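You operate a simulated robot arm through the tools that you are given. There is no shell and no other tool.

You run a simulated robot arm. Do the job below in one go: nothing can be reset, and whatever is moved stays where it is left.

JOB
Put the clear lid on, lower the arm, then run the grinder till the batter is smooth; switch off.

It is judged by the outcome, as a careful person would: the job done as asked, and still so three seconds after it is handed in. It fails if anything else is knocked over, pushed out of place, dropped, spilled or broken. Lids that push on must go on centred and level and be pressed home; caps that screw on are set level and turned clockwise until they are tight.

ROBOT AND FRAMES
A 7-joint arm with a two-finger parallel gripper, fixed in place. Base frame: the origin is at the foot of the arm, x ahead of it, y to its left, z up; the work surface is at about z = 866. Units: mm, degrees, N and s.
With the tool pointing down near the work surface it reaches from about 300 to 700 mm from the base axis. Its first joint turns from -66.0 to 66.0 degrees. Payload 1.57 kg.
The tool frame sits at the grasp point between the pads (the TCP): z along the fingers, y along the line on which they close. The tips reach 30 mm beyond it. The gripper opens to 110 mm. The fingers are 24 mm wide and 12 mm thick; the gripper's body (48 by 112 mm) begins 78 mm behind the TCP.
Orientation is told as [roll, pitch, yaw] about the base's x, y, z axes, in that order, counted from this pose: with the fingers straight down and closing along the base's y, the tool's x points along the base's -x, its y along +y and its z along -z.

CONTROLS
- The arm moves only by the tool jog_arm. Its argument "plan" is a list of rows, each an object of numbers (a shift or turn left out is 0, a gripper value left out holds the last): "dx", "dy", "dz": the shift along the base's x, y, z in mm; "ax", "ay", "az": the turn, a rotation vector about the base's x, y, z in rad; "hand": the closure, from 0 (fully open) to 1 (shut). In form: [{"dx": .., "dy": .., "dz": .., "ax": .., "ay": .., "az": .., "hand": ..}, ...]. A call has 1 to 20 rows; each row shifts and turns the commanded pose from where the row before left it. A row lasts 0.2 s, in which the tool goes at most 50 mm and 8.6 degrees; a call with a longer step from one row to the next is refused whole, and so is a gripper value outside its range. Where a pose cannot be reached the arm comes as near as it can. A force on the tool above 70 N (or 10 N above the force at the start of the call, whichever is more), or a blocked arm, ends the call early, and 0.2 s more pass. The fingers move at their own pace (about 108 mm/s each) and stop on an object; they squeeze with about 36 N. The grip force told is the motor's: it shows also when the fingers shut on nothing. Time passes only in rows, and 0.2 s behind the last, so rows that do not move let the fingers close. The reply holds the time, the measured pose of the TCP, the force on the tool along the base axes, the opening and the grip force, in the units named above and with some noise, with the torque about the TCP (base axes, N m) and any sound that the robot's microphone picked up.
- Cameras (640 x 400 px; columns grow to the right, rows downward): "scene" is fixed at [160, -391.6, 1395.2]; the picture's right is [0.80, -0.60, 0.00], its down [-0.39, -0.53, -0.75] and it looks along [0.45, 0.60, -0.66] (base axes); focal length 214 px, centre (320, 200). "wrist" rides on the gripper at [70, 16, -141] in the tool frame; the picture's right is [-0.23, 0.97, 0.00], its down [-0.85, -0.20, -0.48] and it looks along [-0.47, -0.11, 0.88] (tool axes); focal length 222 px, centre (320, 200). There is no depth. A picture from a camera that has moved, and an enlarged one, comes with that camera's place and axes in the base frame and with its lens.
- capture(camera): a new picture of that camera. It takes no simulated time.
- zoom(camera, box): a new picture of the part [left, top, right, bottom] of that camera's present view, enlarged. It takes no simulated time.
- sign_off(): hands the job in; it is judged then, once.

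Nothing tells you positions but the pictures and the camera data. Unless the task says otherwise, let go and move clear before handing in.

The tools are called after ">>>" as a command line: name --argument value ..., lists and objects as JSON in quotes. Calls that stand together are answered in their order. jog_arm: Moves the arm, as the interface text tells. Its arguments: {"type":"object","properties":{"plan":{"type":"array"}},"required":["plan"]} The other tools are called the same way: capture (camera) takes a picture; zoom (camera, box) takes an enlarged picture of a part of a camera's view; sign_off () hands the job in.

At the start:

```text
t: 0.0
eef_pos: [294.0, -19.1, 1341.4]
ee_rot: [0.0, -0.1, 0.0]
contact_force: [0.2, 0.7, 0.2]
wrist_torque: [0.0, -0.02, 0.02]
opening: 109.8
grip_force: 0.1
```

scene: 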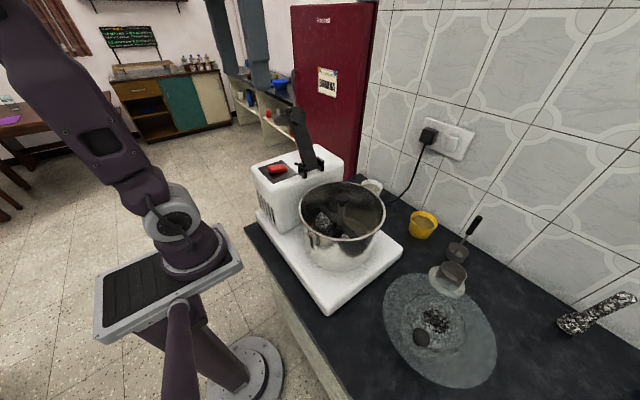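
wrist: 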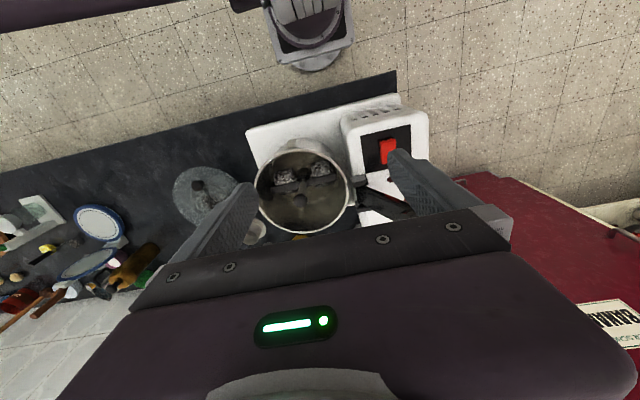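

I see a wet grinder with a steel drum, a raised arm at its back, a red switch on the housing, and a clear lid lying on the counter to the right. I'll look more closely before I move anything.

>>> zoom --camera "scene" --box '[240, 100, 400, 200]'

>>> zoom --camera "scene" --box '[240, 180, 400, 280]'

>>> zoom --camera "scene" --box '[350, 200, 540, 400]'

>>> zoom --camera "wrist" --box '[160, 80, 440, 255]'

```text
4.00 times, centred on (320, 150) of scene
camera zoom: at [160.0, -391.6, 1395.2], right [0.8, -0.6, 0.0], down [-0.39, -0.53, -0.75], along [0.45, 0.6, -0.66], focal length 858 px, centre (320, 400)
```

zoom: 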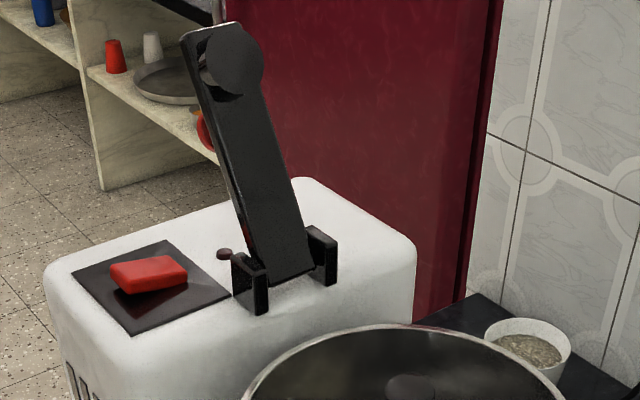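

```text
4.00 times, centred on (320, 230) of scene
camera zoom: at [160.0, -391.6, 1395.2], right [0.8, -0.6, 0.0], down [-0.39, -0.53, -0.75], along [0.45, 0.6, -0.66], focal length 858 px, centre (320, 80)
```

zoom: 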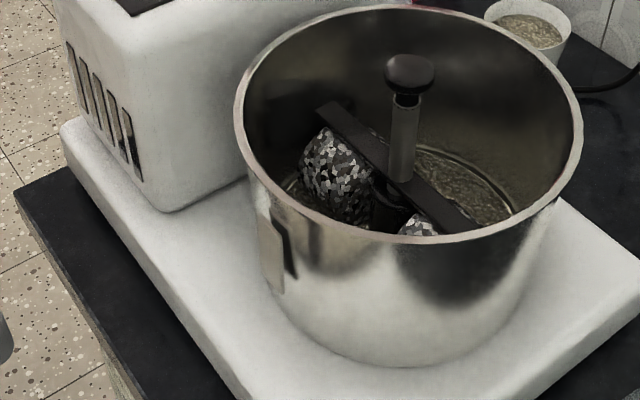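

```text
2.00 times, centred on (445, 300) of scene
camera zoom: at [160.0, -391.6, 1395.2], right [0.8, -0.6, 0.0], down [-0.39, -0.53, -0.75], along [0.45, 0.6, -0.66], focal length 429 px, centre (70, 0)
```

zoom: 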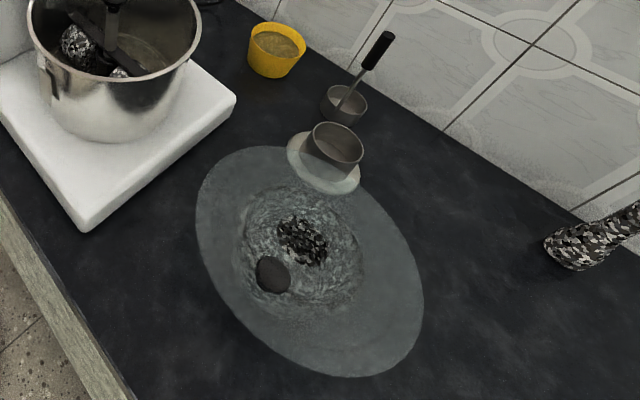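

```text
2.29 times, centred on (300, 168) of wrist
camera zoom: at [223.8, -2.8, 1482.6], right [0.23, 0.97, 0.0], down [0.85, -0.2, 0.48], along [0.47, -0.11, -0.88], focal length 508 px, centre (366, 274)
```

zoom: 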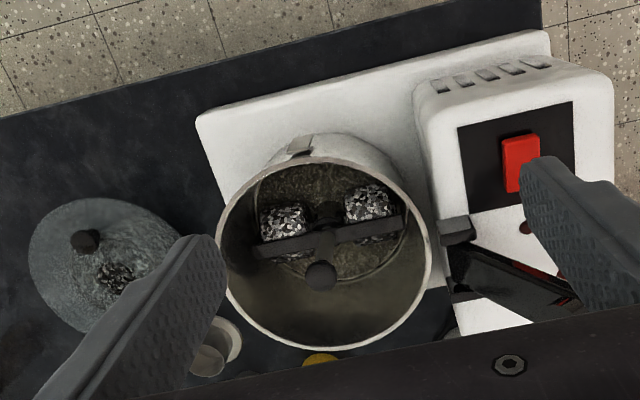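

The rim triangulates to about z 1000 with the drum centred near (448, -101). The lid is near (472, -402), with an off-centre dark knob near (405, -401, 908). I'll move the wrist camera over the lid for a closer look.

>>> jog_arm --plan '[{"dy": -45}, {"dy": -45}, {"dy": -45}, {"dy": -45, "dx": 5}, {"dy": -45, "dx": 5}, {"dy": -45, "dx": 5}, {"dy": -45, "dx": 5, "dz": -15}, {"dy": -39, "dx": 5, "dz": -25}, {"dz": -45}, {"dz": -45}, {"dz": -45}, {"dz": -45}, {}]'

>>> capture --camera "wrist"

>>> capture --camera "scene"

```text
t: 2.8
eef_pos: [315.1, -340.6, 1115.7]
ee_rot: [0.0, -0.1, 0.0]
contact_force: [0.1, -0.2, 0.5]
wrist_torque: [0.02, -0.01, 0.02]
opening: 109.8
grip_force: 0.1
out of reach, approached as far as the arm can: row 5, 6
```

```text
taken
camera wrist: at [245.0, -324.5, 1256.1], right [0.23, 0.97, 0.0], down [0.85, -0.2, 0.48], along [0.47, -0.11, -0.88], focal length 222 px, centre (320, 200)
```

wrist: 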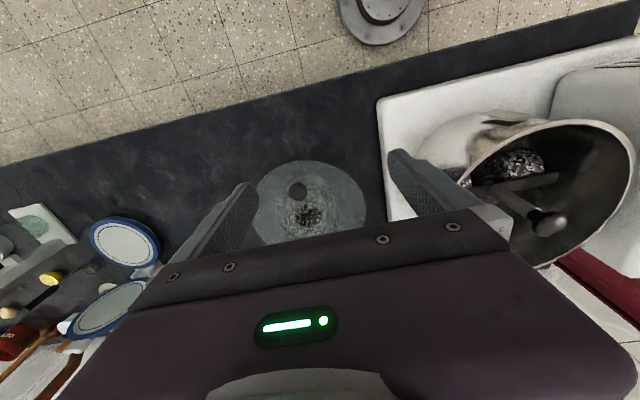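

```text
taken
```

scene: 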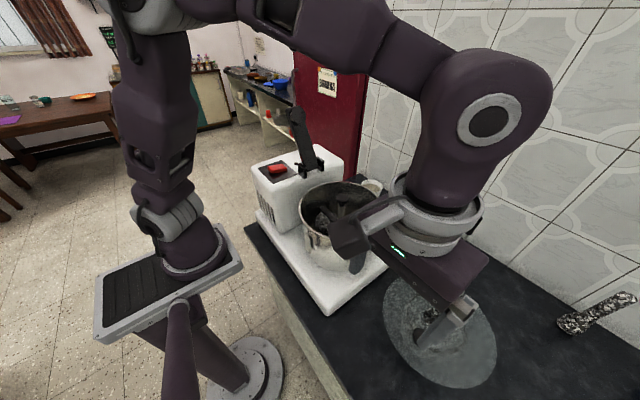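

The lid is in view between the fingers, so I'll zoom in on it.

>>> zoom --camera "wrist" --box '[230, 140, 390, 260]'

>>> zoom --camera "wrist" --box '[380, 30, 640, 270]'

```text
3.33 times, centred on (310, 200) of wrist
camera zoom: at [245.0, -324.5, 1256.1], right [0.23, 0.97, 0.0], down [0.85, -0.2, 0.48], along [0.47, -0.11, -0.88], focal length 740 px, centre (353, 200)
```

zoom: 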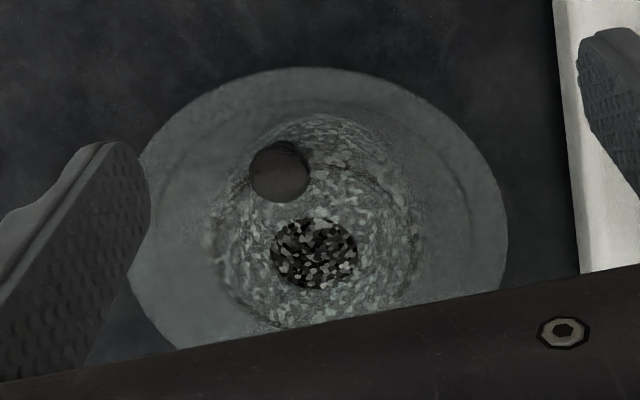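

```text
1.67 times, centred on (510, 150) of wrist
camera zoom: at [245.0, -324.5, 1256.1], right [0.23, 0.97, 0.0], down [0.85, -0.2, 0.48], along [0.47, -0.11, -0.88], focal length 370 px, centre (3, 283)
```

zoom: 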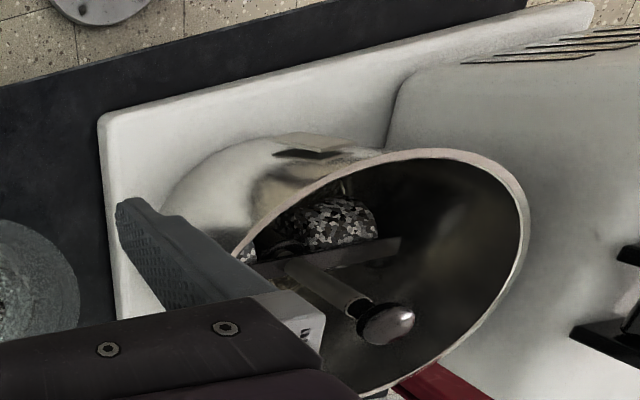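

The lid has a central hole for the shaft near (470, -401) and a knob about 64 mm off-centre toward -x, and it rests on a granite piece. I'll turn the tool 90 degrees so the fingers close along x, which resists the lid's tilting weight, and hover above the knob.

>>> jog_arm --plan '[{"az": 0.1428, "dx": 8, "dy": -5}, {"az": 0.1428, "dx": 8, "dy": -5}, {"az": 0.1428, "dx": 8, "dy": -5}, {"az": 0.1428, "dx": 8, "dy": -5}, {"az": 0.1428, "dx": 8, "dy": -5}, {"az": 0.1428, "dx": 8, "dy": -5}, {"az": 0.1428, "dx": 8, "dy": -6}, {"az": 0.1428, "dx": 8, "dy": -6}, {"az": 0.1428, "dx": 9, "dy": -6}, {"az": 0.1428, "dx": 9, "dy": -6}, {"az": 0.1428, "dx": 9, "dy": -6}, {"dz": -30}, {"dz": -30}, {}]'

>>> capture --camera "wrist"

>>> capture --camera "scene"

```text
t: 5.8
eef_pos: [403.7, -402.0, 1052.2]
ee_rot: [0.0, 0.0, 90.0]
contact_force: [-0.6, -0.9, -0.3]
wrist_torque: [0.04, -0.02, -0.04]
opening: 110.4
grip_force: 0.0
```

```text
taken
camera wrist: at [387.4, -471.8, 1193.6], right [-0.97, 0.23, 0.0], down [0.2, 0.86, 0.48], along [0.11, 0.47, -0.88], focal length 222 px, centre (320, 200)
```

wrist: 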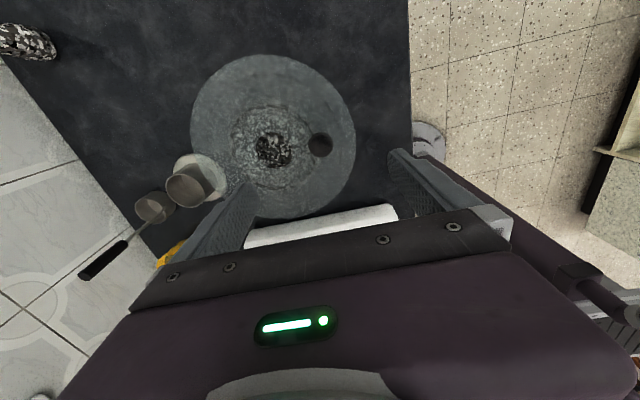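

```text
taken
```

scene: 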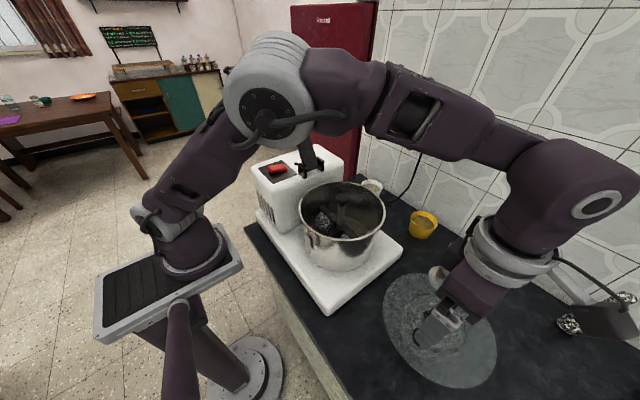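

The 90-degree yaw is reachable and the tool is above the knob. I'll zoom in on the knob and hole to refine their positions.

>>> zoom --camera "wrist" --box '[180, 40, 380, 230]'

>>> zoom --camera "scene" --box '[370, 260, 510, 400]'

```text
2.11 times, centred on (280, 135) of wrist
camera zoom: at [387.4, -471.8, 1193.6], right [-0.97, 0.23, 0.0], down [0.2, 0.86, 0.48], along [0.11, 0.47, -0.88], focal length 468 px, centre (404, 337)
```

zoom: 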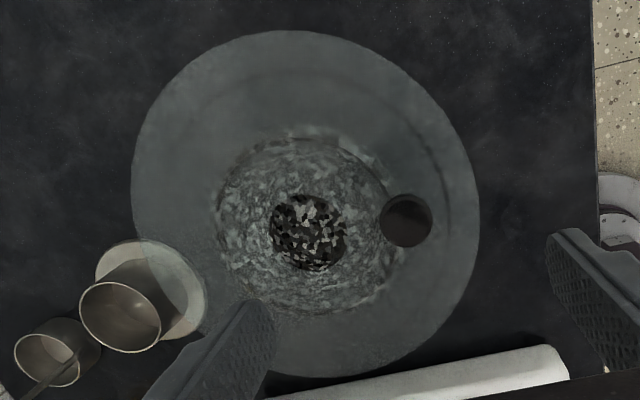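

```text
2.86 times, centred on (440, 330) of scene
camera zoom: at [160.0, -391.6, 1395.2], right [0.8, -0.6, 0.0], down [-0.39, -0.53, -0.75], along [0.45, 0.6, -0.66], focal length 613 px, centre (-23, -171)
```

zoom: 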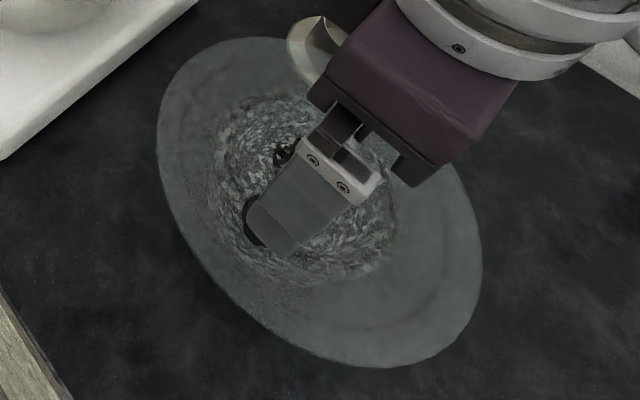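

I want to check whether the saucer and steel cup overlap the lid's edge.

>>> zoom --camera "wrist" --box '[150, 130, 250, 220]'

>>> zoom --camera "scene" --box '[400, 240, 480, 300]'

>>> zoom --camera "wrist" --box '[280, 110, 370, 170]'

```text
4.44 times, centred on (200, 175) of wrist
camera zoom: at [387.4, -471.8, 1193.6], right [-0.97, 0.23, 0.0], down [0.2, 0.86, 0.48], along [0.11, 0.47, -0.88], focal length 987 px, centre (853, 311)
```

zoom: 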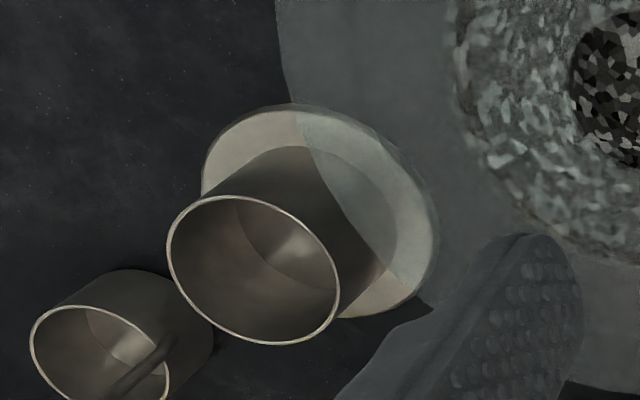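

```text
6.67 times, centred on (440, 270) of scene
camera zoom: at [160.0, -391.6, 1395.2], right [0.8, -0.6, 0.0], down [-0.39, -0.53, -0.75], along [0.45, 0.6, -0.66], focal length 1430 px, centre (-480, -267)
```

zoom: 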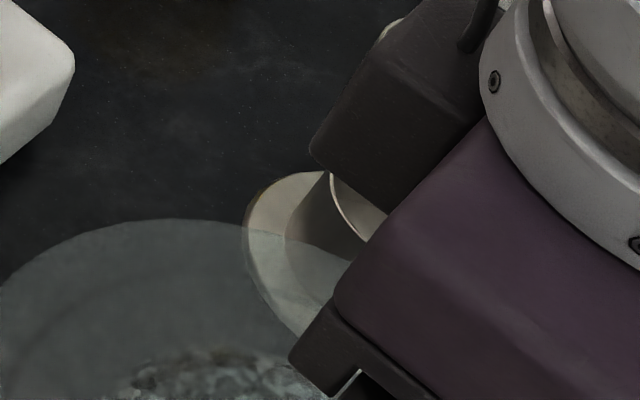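

```text
6.67 times, centred on (325, 140) of wrist
camera zoom: at [387.4, -471.8, 1193.6], right [-0.97, 0.23, 0.0], down [0.2, 0.86, 0.48], along [0.11, 0.47, -0.88], focal length 1481 px, centre (287, 600)
```

zoom: 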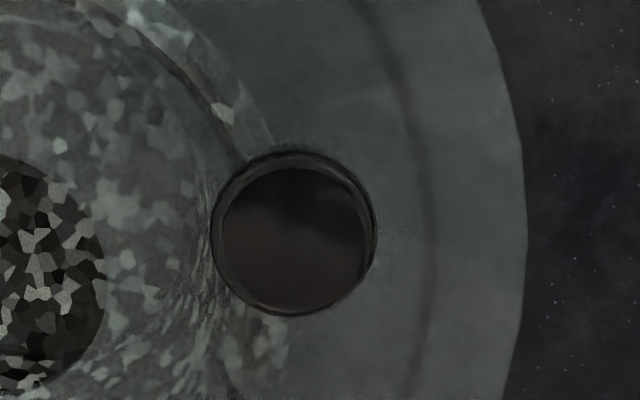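

The knob triangulates to (403, -400.5) with its top at about z 915, and the lid plane is at about z 888, with the cup's mouth lower than the lid. I'll descend around the knob and check before closing.

>>> jog_arm --plan '[{"dz": -30, "dy": 1.5}, {"dz": -30}, {"dz": -25}, {"dz": -15}, {"dz": -10}, {"dz": -7}, {}]'

>>> capture --camera "wrist"

>>> zoom --camera "scene" --box '[370, 260, 510, 400]'

```text
t: 7.4
eef_pos: [406.9, -398.4, 935.6]
ee_rot: [0.0, 0.0, 89.8]
contact_force: [1.5, 0.0, 0.0]
wrist_torque: [0.03, -0.03, 0.02]
opening: 110.0
grip_force: 0.0
```

```text
taken
camera wrist: at [389.2, -469.3, 1077.4], right [-0.97, 0.23, 0.0], down [0.2, 0.85, 0.48], along [0.11, 0.47, -0.88], focal length 222 px, centre (320, 200)
```

wrist: 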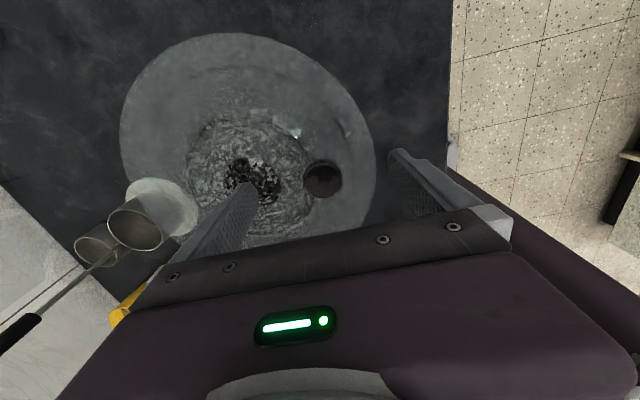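

```text
2.86 times, centred on (440, 330) of scene
camera zoom: at [160.0, -391.6, 1395.2], right [0.8, -0.6, 0.0], down [-0.39, -0.53, -0.75], along [0.45, 0.6, -0.66], focal length 613 px, centre (-23, -171)
```

zoom: 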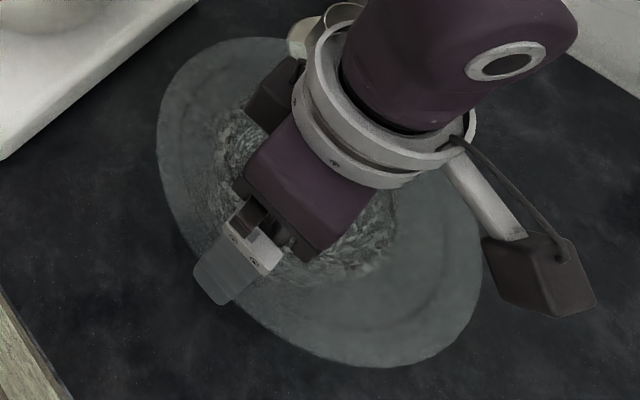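

The knob is midway between the fingertips in the picture. I'll shift a little toward -x, finish the descent and close the fingers.

>>> jog_arm --plan '[{"dx": -2.5, "dz": -5}, {"dz": -4}, {"dz": -3}, {}]'

>>> jog_arm --plan '[{"hand": 0.4}, {"hand": 0.6}, {"hand": 0.7}, {"hand": 0.8}, {"hand": 0.9}, {"hand": 1}, {"hand": 1}]'

>>> capture --camera "wrist"

```text
t: 8.4
eef_pos: [403.5, -400.4, 924.4]
ee_rot: [0.0, 0.0, 90.0]
contact_force: [0.6, -0.6, -0.5]
wrist_torque: [0.02, 0.01, -0.02]
opening: 109.9
grip_force: 0.1
```

```text
t: 10.0
eef_pos: [403.4, -399.0, 925.1]
ee_rot: [0.0, 0.0, 89.9]
contact_force: [-0.7, -0.1, 1.3]
wrist_torque: [0.0, -0.02, 0.02]
opening: 31.0
grip_force: 35.8
```

```text
taken
camera wrist: at [386.2, -470.0, 1066.3], right [-0.97, 0.23, 0.0], down [0.2, 0.85, 0.48], along [0.11, 0.47, -0.88], focal length 222 px, centre (320, 200)
```

wrist: 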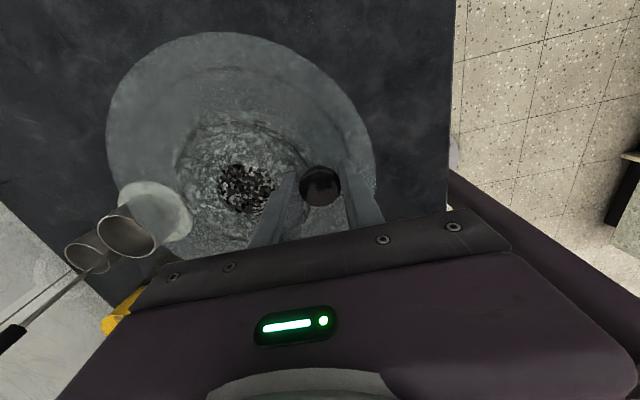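

The knob is gripped at 31 mm opening. I'll lift the lid a little to see that it comes away level.

>>> jog_arm --plan '[{"dz": 4}, {"dz": 6}, {"dz": 10}, {"dz": 15}, {"dz": 15}, {}, {}]'

>>> capture --camera "wrist"

>>> capture --camera "scene"

```text
t: 11.6
eef_pos: [403.3, -399.8, 975.1]
ee_rot: [0.0, 0.0, 89.9]
contact_force: [0.2, -0.4, -0.8]
wrist_torque: [0.01, -0.03, 0.01]
opening: 0.0
grip_force: 21.2
```

```text
taken
camera wrist: at [386.2, -470.2, 1116.1], right [-0.97, 0.23, 0.0], down [0.2, 0.85, 0.48], along [0.11, 0.47, -0.88], focal length 222 px, centre (320, 200)
```

wrist: 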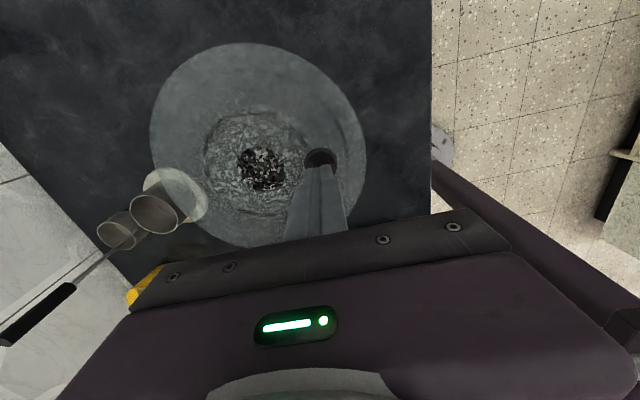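

```text
taken
```

scene: 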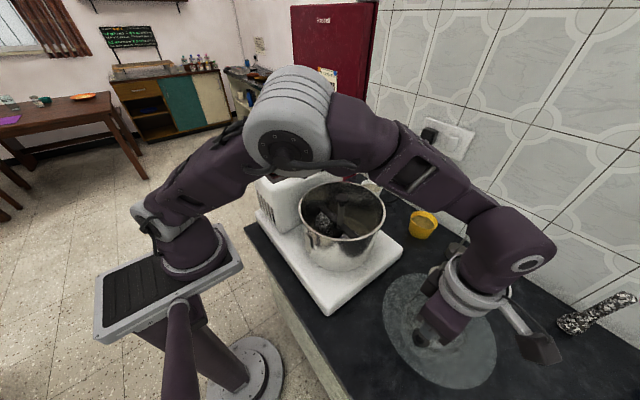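

The fingers slipped off the knob as I lifted, so the grip was too near its rounded top. I'll open and check whether the lid shifted.

>>> jog_arm --plan '[{"hand": 0}, {"hand": 0}, {"hand": 0}, {}]'

>>> zoom --camera "wrist" --box '[140, 30, 380, 240]'

>>> zoom --camera "wrist" --box '[280, 130, 370, 190]'

>>> zoom --camera "scene" --box '[370, 260, 510, 400]'

```text
t: 12.6
eef_pos: [402.4, -400.2, 974.5]
ee_rot: [-0.1, 0.0, 89.8]
contact_force: [-0.5, -0.5, -0.4]
wrist_torque: [0.03, 0.02, 0.0]
opening: 109.9
grip_force: 0.0
```

```text
1.90 times, centred on (260, 135) of wrist
camera zoom: at [386.2, -470.2, 1116.0], right [-0.97, 0.23, 0.0], down [0.2, 0.85, 0.48], along [0.11, 0.47, -0.88], focal length 423 px, centre (434, 324)
```

zoom: 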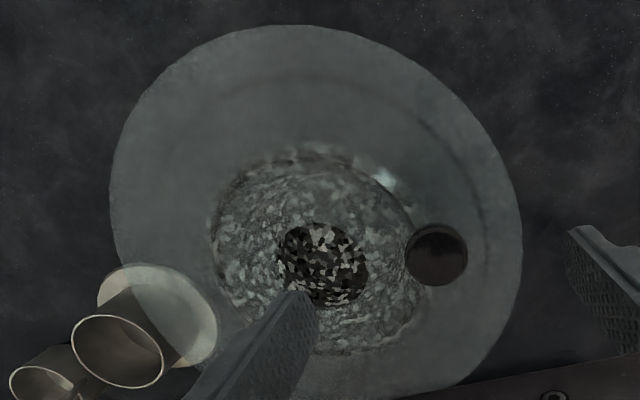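

```text
6.67 times, centred on (325, 160) of wrist
camera zoom: at [386.2, -470.2, 1116.0], right [-0.97, 0.23, 0.0], down [0.2, 0.85, 0.48], along [0.11, 0.47, -0.88], focal length 1481 px, centre (287, 467)
```

zoom: 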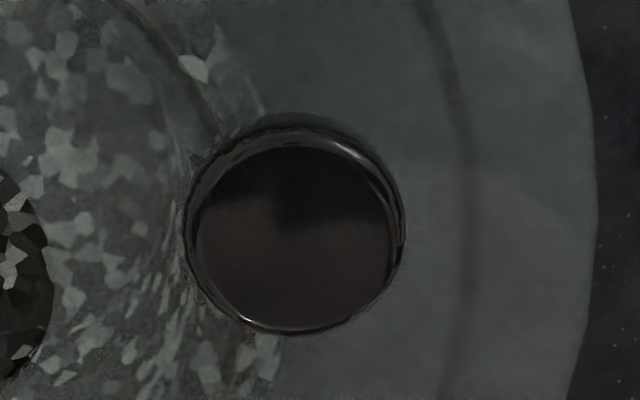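

```text
2.86 times, centred on (440, 330) of scene
camera zoom: at [160.0, -391.6, 1395.2], right [0.8, -0.6, 0.0], down [-0.39, -0.53, -0.75], along [0.45, 0.6, -0.66], focal length 613 px, centre (-23, -171)
```

zoom: 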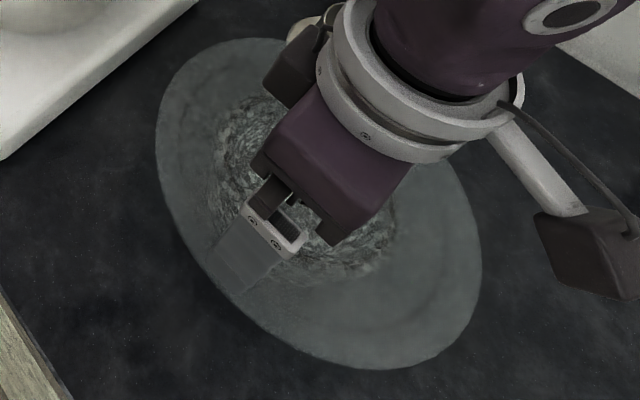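

The lid is where it was, and the knob is a flat-topped cylinder with its top at about z 916. I'll go lower by feel, one call at a time, so that I grip as much of the knob as possible.

>>> jog_arm --plan '[{"dz": -20, "hand": 0.45}, {"dz": -15, "hand": 0.45}, {"dz": -10}, {"dz": -5}, {"dz": -2}, {"dz": -2}, {"dz": -1}, {}]'

>>> zoom --camera "scene" --box '[400, 300, 480, 350]'

>>> zoom --camera "wrist" --box '[220, 120, 420, 245]'

```text
t: 14.4
eef_pos: [402.7, -400.0, 921.0]
ee_rot: [-0.2, 0.1, 90.1]
contact_force: [-3.1, 9.4, 34.4]
wrist_torque: [0.36, -0.49, 0.19]
opening: 60.8
grip_force: 0.0
```

```text
8.00 times, centred on (440, 325) of scene
camera zoom: at [159.5, -390.9, 1395.5], right [0.8, -0.6, 0.0], down [-0.39, -0.53, -0.75], along [0.45, 0.6, -0.66], focal length 1716 px, centre (-640, -800)
```

zoom: 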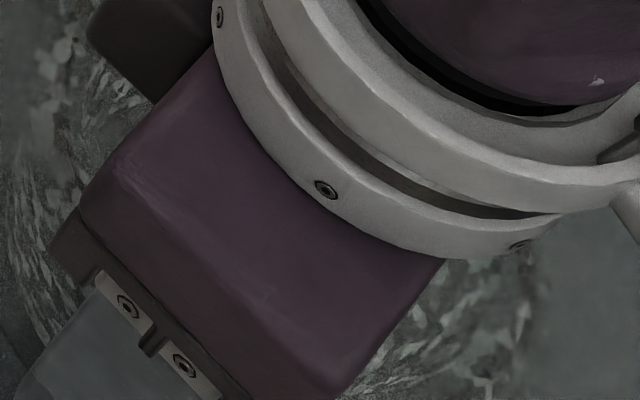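

```text
3.20 times, centred on (320, 182) of wrist
camera zoom: at [385.7, -470.2, 1062.4], right [-0.97, 0.23, 0.0], down [0.2, 0.86, 0.48], along [0.11, 0.46, -0.88], focal length 711 px, centre (320, 256)
```

zoom: 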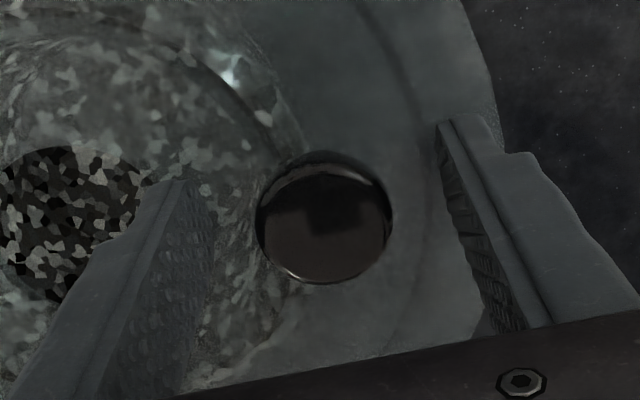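

The fingertips have touched the lid surface at about z 891. I'll back off a hair, close, and then lift in tiny steps while watching the force.

>>> jog_arm --plan '[{"dz": 1}, {"dz": 1, "hand": 0.55}, {"hand": 0.7}, {"hand": 0.85}, {"hand": 1}, {"hand": 1}, {"hand": 1}]'

>>> jog_arm --plan '[{"dz": 1}, {"dz": 1}, {}]'

>>> jog_arm --plan '[{"dz": 1}, {"dz": 1}, {}]'

>>> zoom --camera "wrist" --box '[140, 30, 380, 240]'

```text
t: 16.0
eef_pos: [402.8, -400.2, 922.3]
ee_rot: [0.0, -0.1, 90.0]
contact_force: [0.7, 0.0, -0.2]
wrist_torque: [0.03, 0.12, 0.02]
opening: 31.1
grip_force: 35.7
```

```text
t: 16.8
eef_pos: [403.4, -400.1, 923.2]
ee_rot: [0.0, 0.0, 89.9]
contact_force: [-0.2, -0.4, -1.0]
wrist_torque: [0.02, 0.07, 0.01]
opening: 31.3
grip_force: 36.0
```

```text
t: 17.6
eef_pos: [403.1, -400.5, 926.6]
ee_rot: [0.0, 0.1, 89.9]
contact_force: [0.0, 0.4, -1.5]
wrist_torque: [0.02, 0.07, 0.01]
opening: 31.2
grip_force: 36.9
```

```text
1.90 times, centred on (260, 135) of wrist
camera zoom: at [386.5, -470.3, 1067.1], right [-0.97, 0.23, 0.0], down [0.2, 0.85, 0.48], along [0.11, 0.47, -0.88], focal length 423 px, centre (434, 324)
```

zoom: 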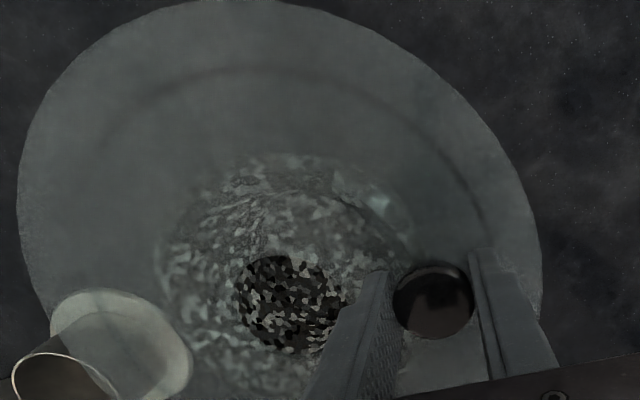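

The force is only about -1.5 N, and I can't tell yet whether the lid is rising. I'll continue in small steps.

>>> jog_arm --plan '[{"dz": 1}, {"dz": 1}, {"dz": 1}, {"dz": 1}, {}]'

>>> zoom --camera "wrist" --box '[140, 30, 380, 240]'

>>> zoom --camera "scene" --box '[370, 260, 510, 400]'

```text
t: 18.8
eef_pos: [403.4, -400.7, 929.0]
ee_rot: [0.0, 0.0, 89.9]
contact_force: [-0.3, -0.3, -1.6]
wrist_torque: [-0.01, 0.09, 0.01]
opening: 31.1
grip_force: 36.3
```

```text
1.90 times, centred on (260, 135) of wrist
camera zoom: at [385.7, -470.1, 1071.0], right [-0.97, 0.23, 0.0], down [0.2, 0.85, 0.48], along [0.11, 0.47, -0.88], focal length 423 px, centre (434, 324)
```

zoom: 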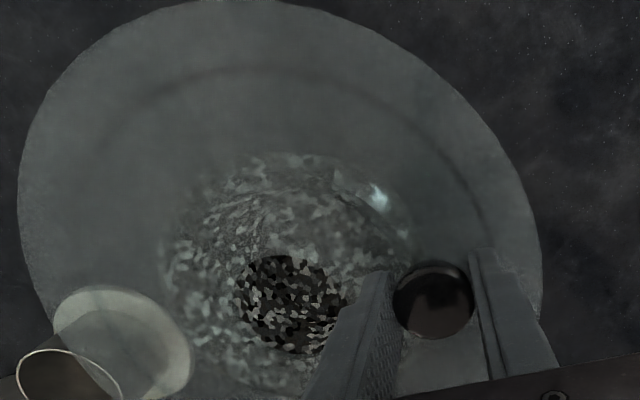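

```text
2.86 times, centred on (440, 330) of scene
camera zoom: at [160.0, -391.6, 1395.2], right [0.8, -0.6, 0.0], down [-0.39, -0.53, -0.75], along [0.45, 0.6, -0.66], focal length 613 px, centre (-23, -171)
```

zoom: 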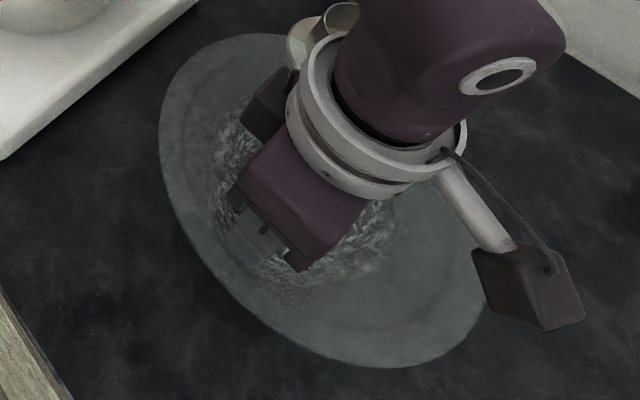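

The lid outline now stays fixed in the wrist view while the saucer moves, so it is lifted and level. I'll raise it slowly and smoothly.

>>> jog_arm --plan '[{"dz": 1}, {"dz": 2}, {"dz": 2}, {"dz": 3}, {"dz": 3}, {"dz": 4}, {"dz": 4}, {"dz": 4}, {"dz": 4}, {"dz": 4}, {"dz": 4}, {"dz": 4}, {"dz": 4}, {"dz": 4}, {"dz": 3}, {"dz": 3}, {"dz": 2}, {"dz": 2}, {"dz": 1}, {}]'

>>> capture --camera "wrist"

>>> capture --camera "scene"

```text
t: 23.0
eef_pos: [403.3, -399.7, 987.8]
ee_rot: [0.0, 0.0, 89.9]
contact_force: [-0.5, -0.2, -1.0]
wrist_torque: [-0.01, 0.07, 0.02]
opening: 30.8
grip_force: 36.1
```

```text
taken
camera wrist: at [386.4, -470.0, 1128.9], right [-0.97, 0.23, 0.0], down [0.2, 0.85, 0.48], along [0.11, 0.47, -0.88], focal length 222 px, centre (320, 200)
```

wrist: 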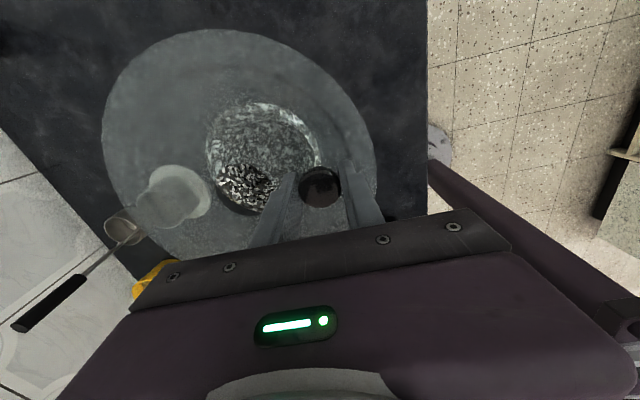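

```text
taken
```

scene: 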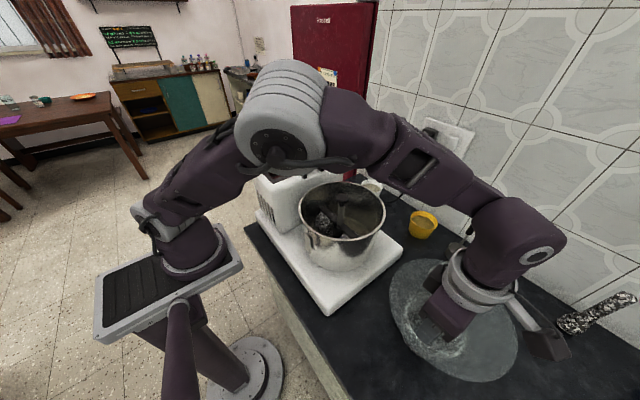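

The lid is held level and the rise was clean. I'll keep raising it to clear the drum and shaft.

>>> jog_arm --plan '[{"dz": 2}, {"dz": 3}, {"dz": 5}, {"dz": 7}, {"dz": 8}, {"dz": 8}, {"dz": 8}, {"dz": 8}, {"dz": 8}, {"dz": 8}, {"dz": 8}, {"dz": 8}, {"dz": 8}, {"dz": 8}, {"dz": 8}, {"dz": 7}, {"dz": 6}, {"dz": 4}, {"dz": 2}, {}]'

>>> capture --camera "wrist"

>>> capture --camera "scene"

```text
t: 27.2
eef_pos: [403.7, -398.7, 1113.1]
ee_rot: [-0.1, 0.1, 89.9]
contact_force: [0.7, -0.4, -1.7]
wrist_torque: [0.01, 0.07, 0.04]
opening: 31.1
grip_force: 35.9
```

```text
taken
camera wrist: at [386.2, -469.6, 1253.4], right [-0.97, 0.23, 0.0], down [0.2, 0.85, 0.48], along [0.11, 0.47, -0.88], focal length 222 px, centre (320, 200)
```

wrist: 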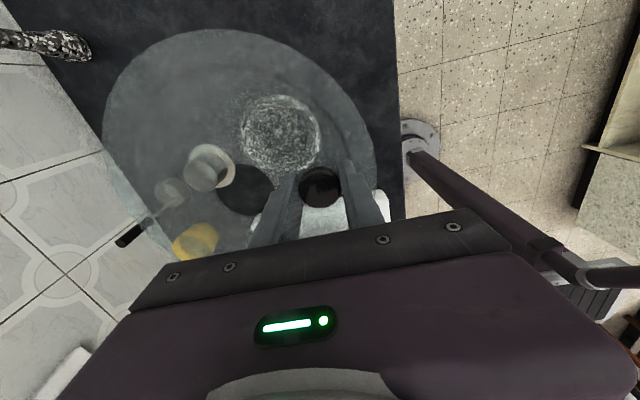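

```text
taken
```

scene: 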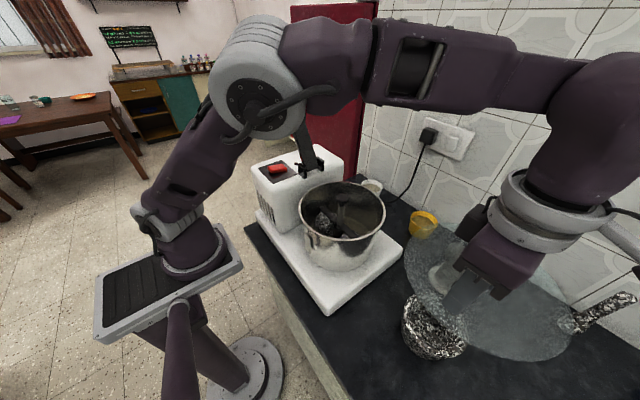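

The lid is still level in the grip. I'll zoom to measure where the hole sits relative to the TCP.

>>> zoom --camera "wrist" --box '[200, 140, 360, 240]'

>>> zoom --camera "wrist" --box '[90, 20, 390, 240]'

>>> zoom --camera "scene" --box '[230, 80, 410, 320]'

>>> zoom --camera "scene" --box '[380, 200, 600, 380]'

```text
4.00 times, centred on (280, 190) of wrist
camera zoom: at [386.2, -469.6, 1253.4], right [-0.97, 0.23, 0.0], down [0.2, 0.85, 0.48], along [0.11, 0.47, -0.88], focal length 888 px, centre (480, 240)
```

zoom: 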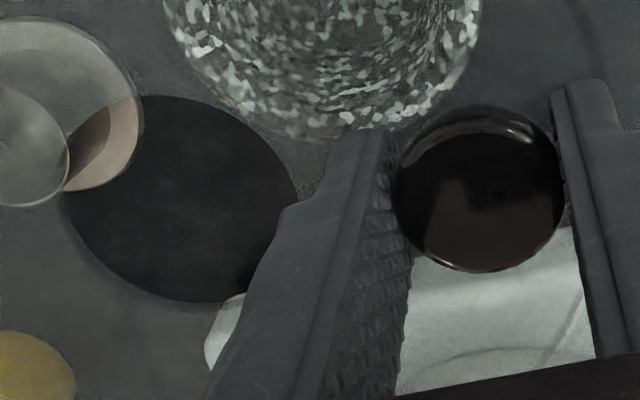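

```text
1.82 times, centred on (240, 130) of wrist
camera zoom: at [386.2, -469.6, 1253.4], right [-0.97, 0.23, 0.0], down [0.2, 0.85, 0.48], along [0.11, 0.47, -0.88], focal length 404 px, centre (466, 327)
```

zoom: 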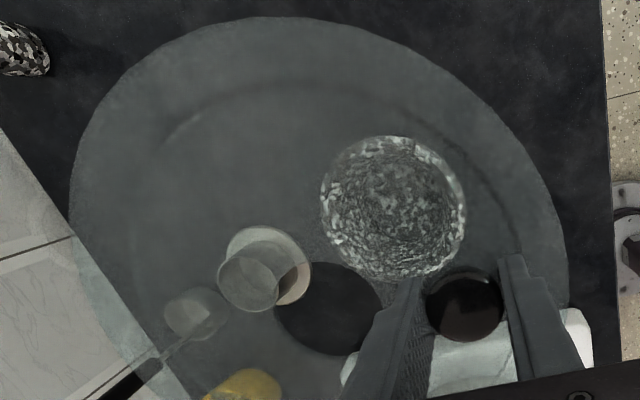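

```text
1.67 times, centred on (320, 200) of scene
camera zoom: at [160.0, -391.6, 1395.2], right [0.8, -0.6, 0.0], down [-0.39, -0.53, -0.75], along [0.45, 0.6, -0.66], focal length 358 px, centre (320, 200)
```

zoom: 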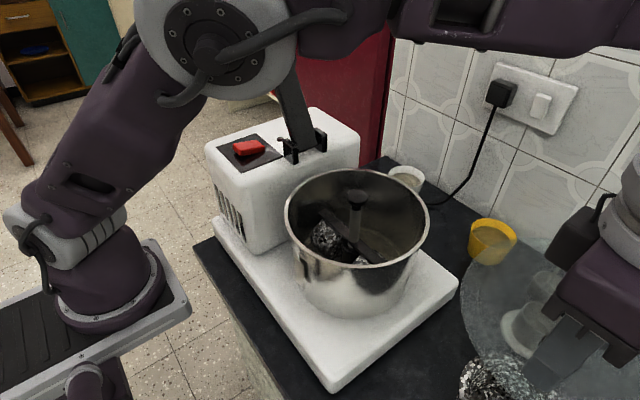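

```text
2.22 times, centred on (490, 290) of scene
camera zoom: at [160.0, -391.6, 1395.2], right [0.8, -0.6, 0.0], down [-0.39, -0.53, -0.75], along [0.45, 0.6, -0.66], focal length 477 px, centre (-58, 0)
```

zoom: 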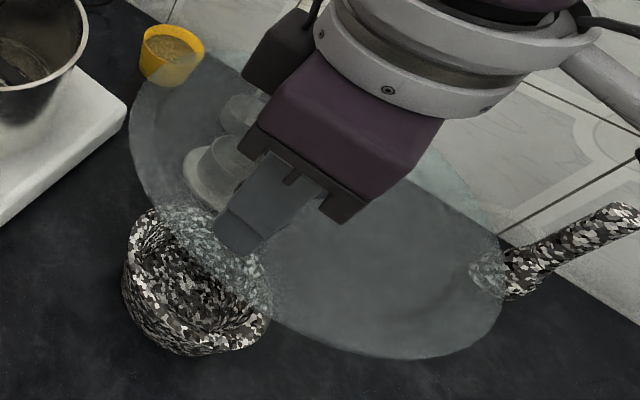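

The knob is at the TCP and the lid centre is about 65.5 mm in +x of it. I'll raise a bit more, then carry the lid slowly toward the drum, stopping short to look.

>>> jog_arm --plan '[{"dz": 3}, {"dz": 6}, {"dz": 8}, {"dz": 5, "dy": 3}, {"dz": 3, "dy": 6}, {"dy": 9, "dx": -1}, {"dy": 12, "dx": -1}, {"dy": 14, "dx": -1}, {"dy": 14, "dx": -1}, {"dy": 14, "dx": -1}, {"dy": 14, "dx": -1}, {"dy": 14, "dx": -1}, {"dy": 14, "dx": -1}, {"dy": 14, "dx": -1}, {"dy": 14, "dx": -1}, {"dy": 12, "dx": -1}, {"dy": 9}, {"dy": 6}, {"dy": 3}, {}]'

>>> capture --camera "wrist"

>>> capture --camera "scene"

```text
t: 31.4
eef_pos: [391.8, -227.5, 1136.5]
ee_rot: [0.0, 0.0, 89.9]
contact_force: [0.7, 0.5, -1.4]
wrist_torque: [-0.01, 0.09, 0.0]
opening: 30.9
grip_force: 36.0
```

```text
taken
camera wrist: at [374.5, -297.4, 1278.5], right [-0.97, 0.23, 0.0], down [0.2, 0.85, 0.48], along [0.11, 0.47, -0.88], focal length 222 px, centre (320, 200)
```

wrist: 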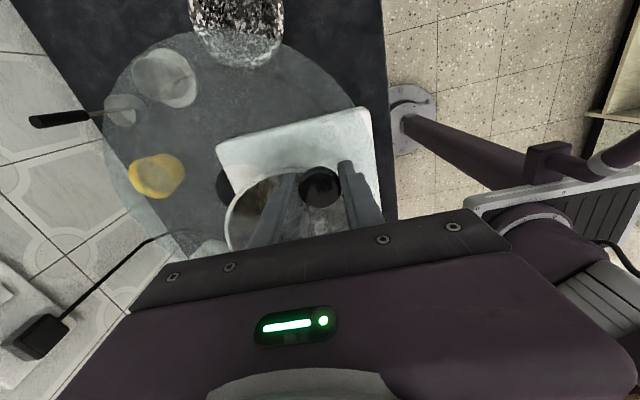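

```text
taken
```

scene: 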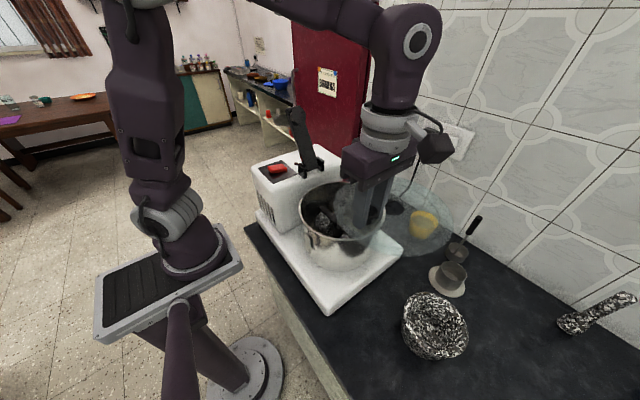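

A circle fit over both views puts the drum rim at z ≈ 1011, centre ≈ (453.5, -98.5), radius ≈ 112, with the shaft knob at z ≈ 1036. I'll carry the lid over the drum and then align the hole on the shaft by eye.

>>> jog_arm --plan '[{"dy": 3}, {"dy": 6, "dx": -0.5}, {"dy": 9, "dx": -0.5}, {"dy": 11, "dx": -0.5}, {"dy": 12, "dx": -0.5}, {"dy": 12, "dx": -0.5}, {"dy": 12, "dx": -0.5}, {"dy": 12, "dx": -0.5}, {"dy": 12, "dx": -0.5}, {"dy": 12}, {"dy": 10}, {"dy": 8}, {"dy": 6}, {"dy": 4}, {"dy": 1}, {}]'

>>> capture --camera "wrist"

>>> zoom --camera "wrist" --box '[90, 20, 390, 240]'

>>> capture --camera "scene"

>>> zoom --camera "scene" --box '[240, 100, 440, 280]'

```text
t: 34.8
eef_pos: [389.5, -97.7, 1136.1]
ee_rot: [0.0, 0.1, 90.0]
contact_force: [-0.3, 0.0, -1.4]
wrist_torque: [0.02, 0.08, -0.01]
opening: 31.2
grip_force: 36.6
```

```text
taken
camera wrist: at [371.4, -167.9, 1277.9], right [-0.97, 0.23, 0.0], down [0.2, 0.85, 0.48], along [0.11, 0.47, -0.88], focal length 222 px, centre (320, 200)
```

wrist: 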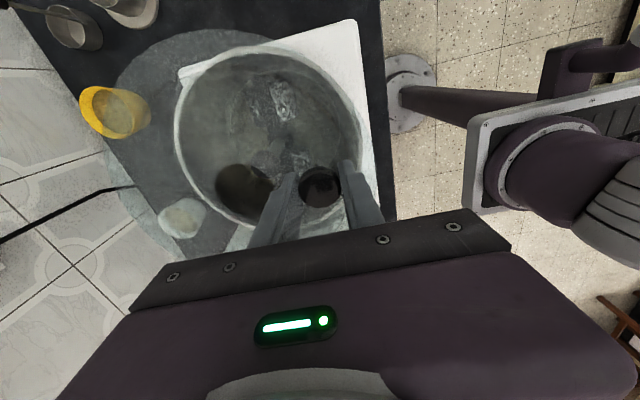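

```text
1.82 times, centred on (240, 130) of wrist
camera zoom: at [371.4, -167.9, 1277.9], right [-0.97, 0.23, 0.0], down [0.2, 0.85, 0.48], along [0.11, 0.47, -0.88], focal length 404 px, centre (466, 327)
```

zoom: 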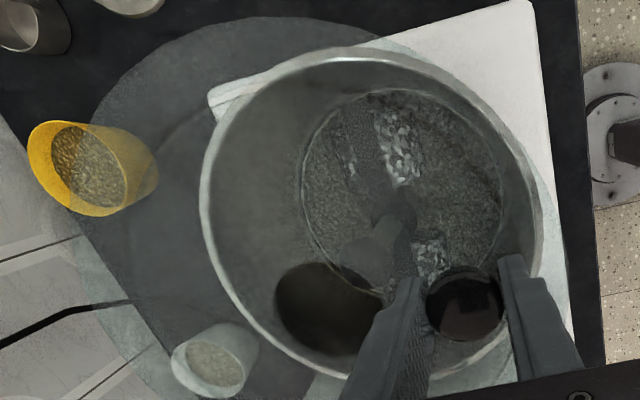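

```text
taken
```

scene: 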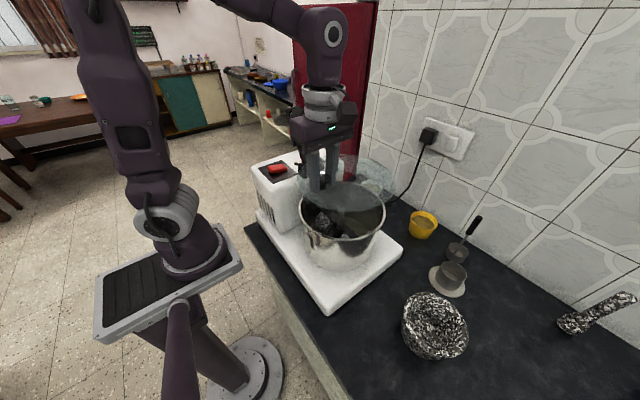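

```text
2.22 times, centred on (340, 190) of scene
camera zoom: at [160.0, -391.6, 1395.2], right [0.8, -0.6, 0.0], down [-0.39, -0.53, -0.75], along [0.45, 0.6, -0.66], focal length 477 px, centre (276, 222)
```

zoom: 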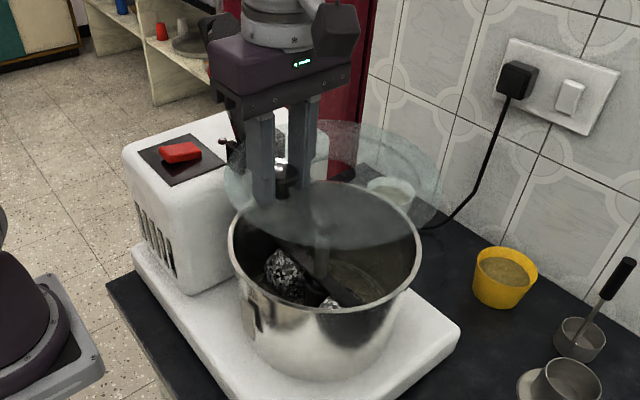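

The lid is over the drum. I'll lower it to just above the shaft knob and compare outlines directly.

>>> jog_arm --plan '[{"dz": -2}, {"dz": -4}, {"dz": -5}, {"dz": -6}, {"dz": -6}, {"dz": -5}, {"dz": -4}, {"dz": -3}, {"dz": -2}, {}]'

>>> zoom --camera "wrist" --box '[90, 20, 390, 240]'

>>> zoom --camera "scene" --box '[280, 130, 400, 280]'

>>> zoom --camera "wrist" --box '[190, 130, 310, 240]'

```text
t: 37.0
eef_pos: [388.8, -98.9, 1100.0]
ee_rot: [0.0, 0.1, 89.9]
contact_force: [-0.4, -0.3, -2.0]
wrist_torque: [0.0, 0.08, -0.01]
opening: 31.0
grip_force: 36.1
```

```text
1.82 times, centred on (240, 130) of wrist
camera zoom: at [371.2, -167.8, 1240.6], right [-0.97, 0.23, 0.0], down [0.2, 0.85, 0.48], along [0.11, 0.47, -0.88], focal length 404 px, centre (466, 327)
```

zoom: 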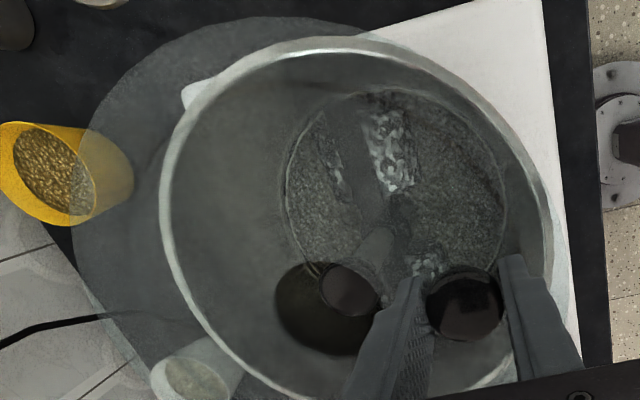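

```text
2.67 times, centred on (340, 205) of scene
camera zoom: at [160.0, -391.6, 1395.2], right [0.8, -0.6, 0.0], down [-0.39, -0.53, -0.75], along [0.45, 0.6, -0.66], focal length 572 px, centre (267, 187)
```

zoom: 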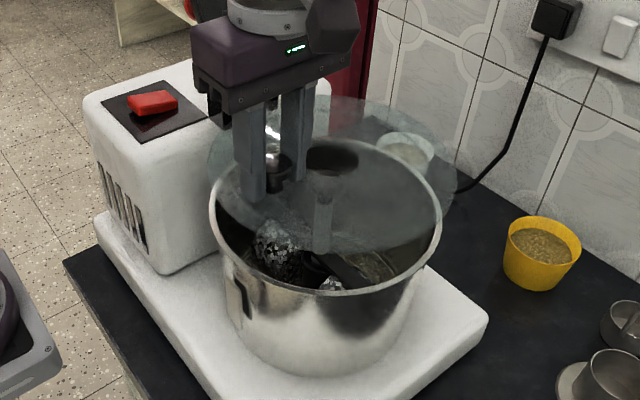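

```text
3.64 times, centred on (250, 185) of wrist
camera zoom: at [371.2, -167.8, 1240.6], right [-0.97, 0.23, 0.0], down [0.2, 0.85, 0.48], along [0.11, 0.47, -0.88], focal length 808 px, centre (574, 254)
```

zoom: 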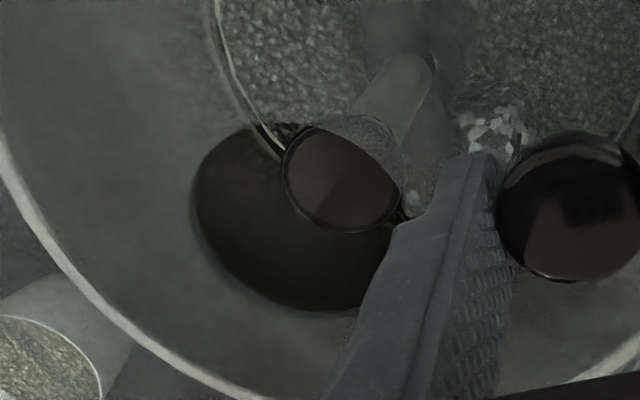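

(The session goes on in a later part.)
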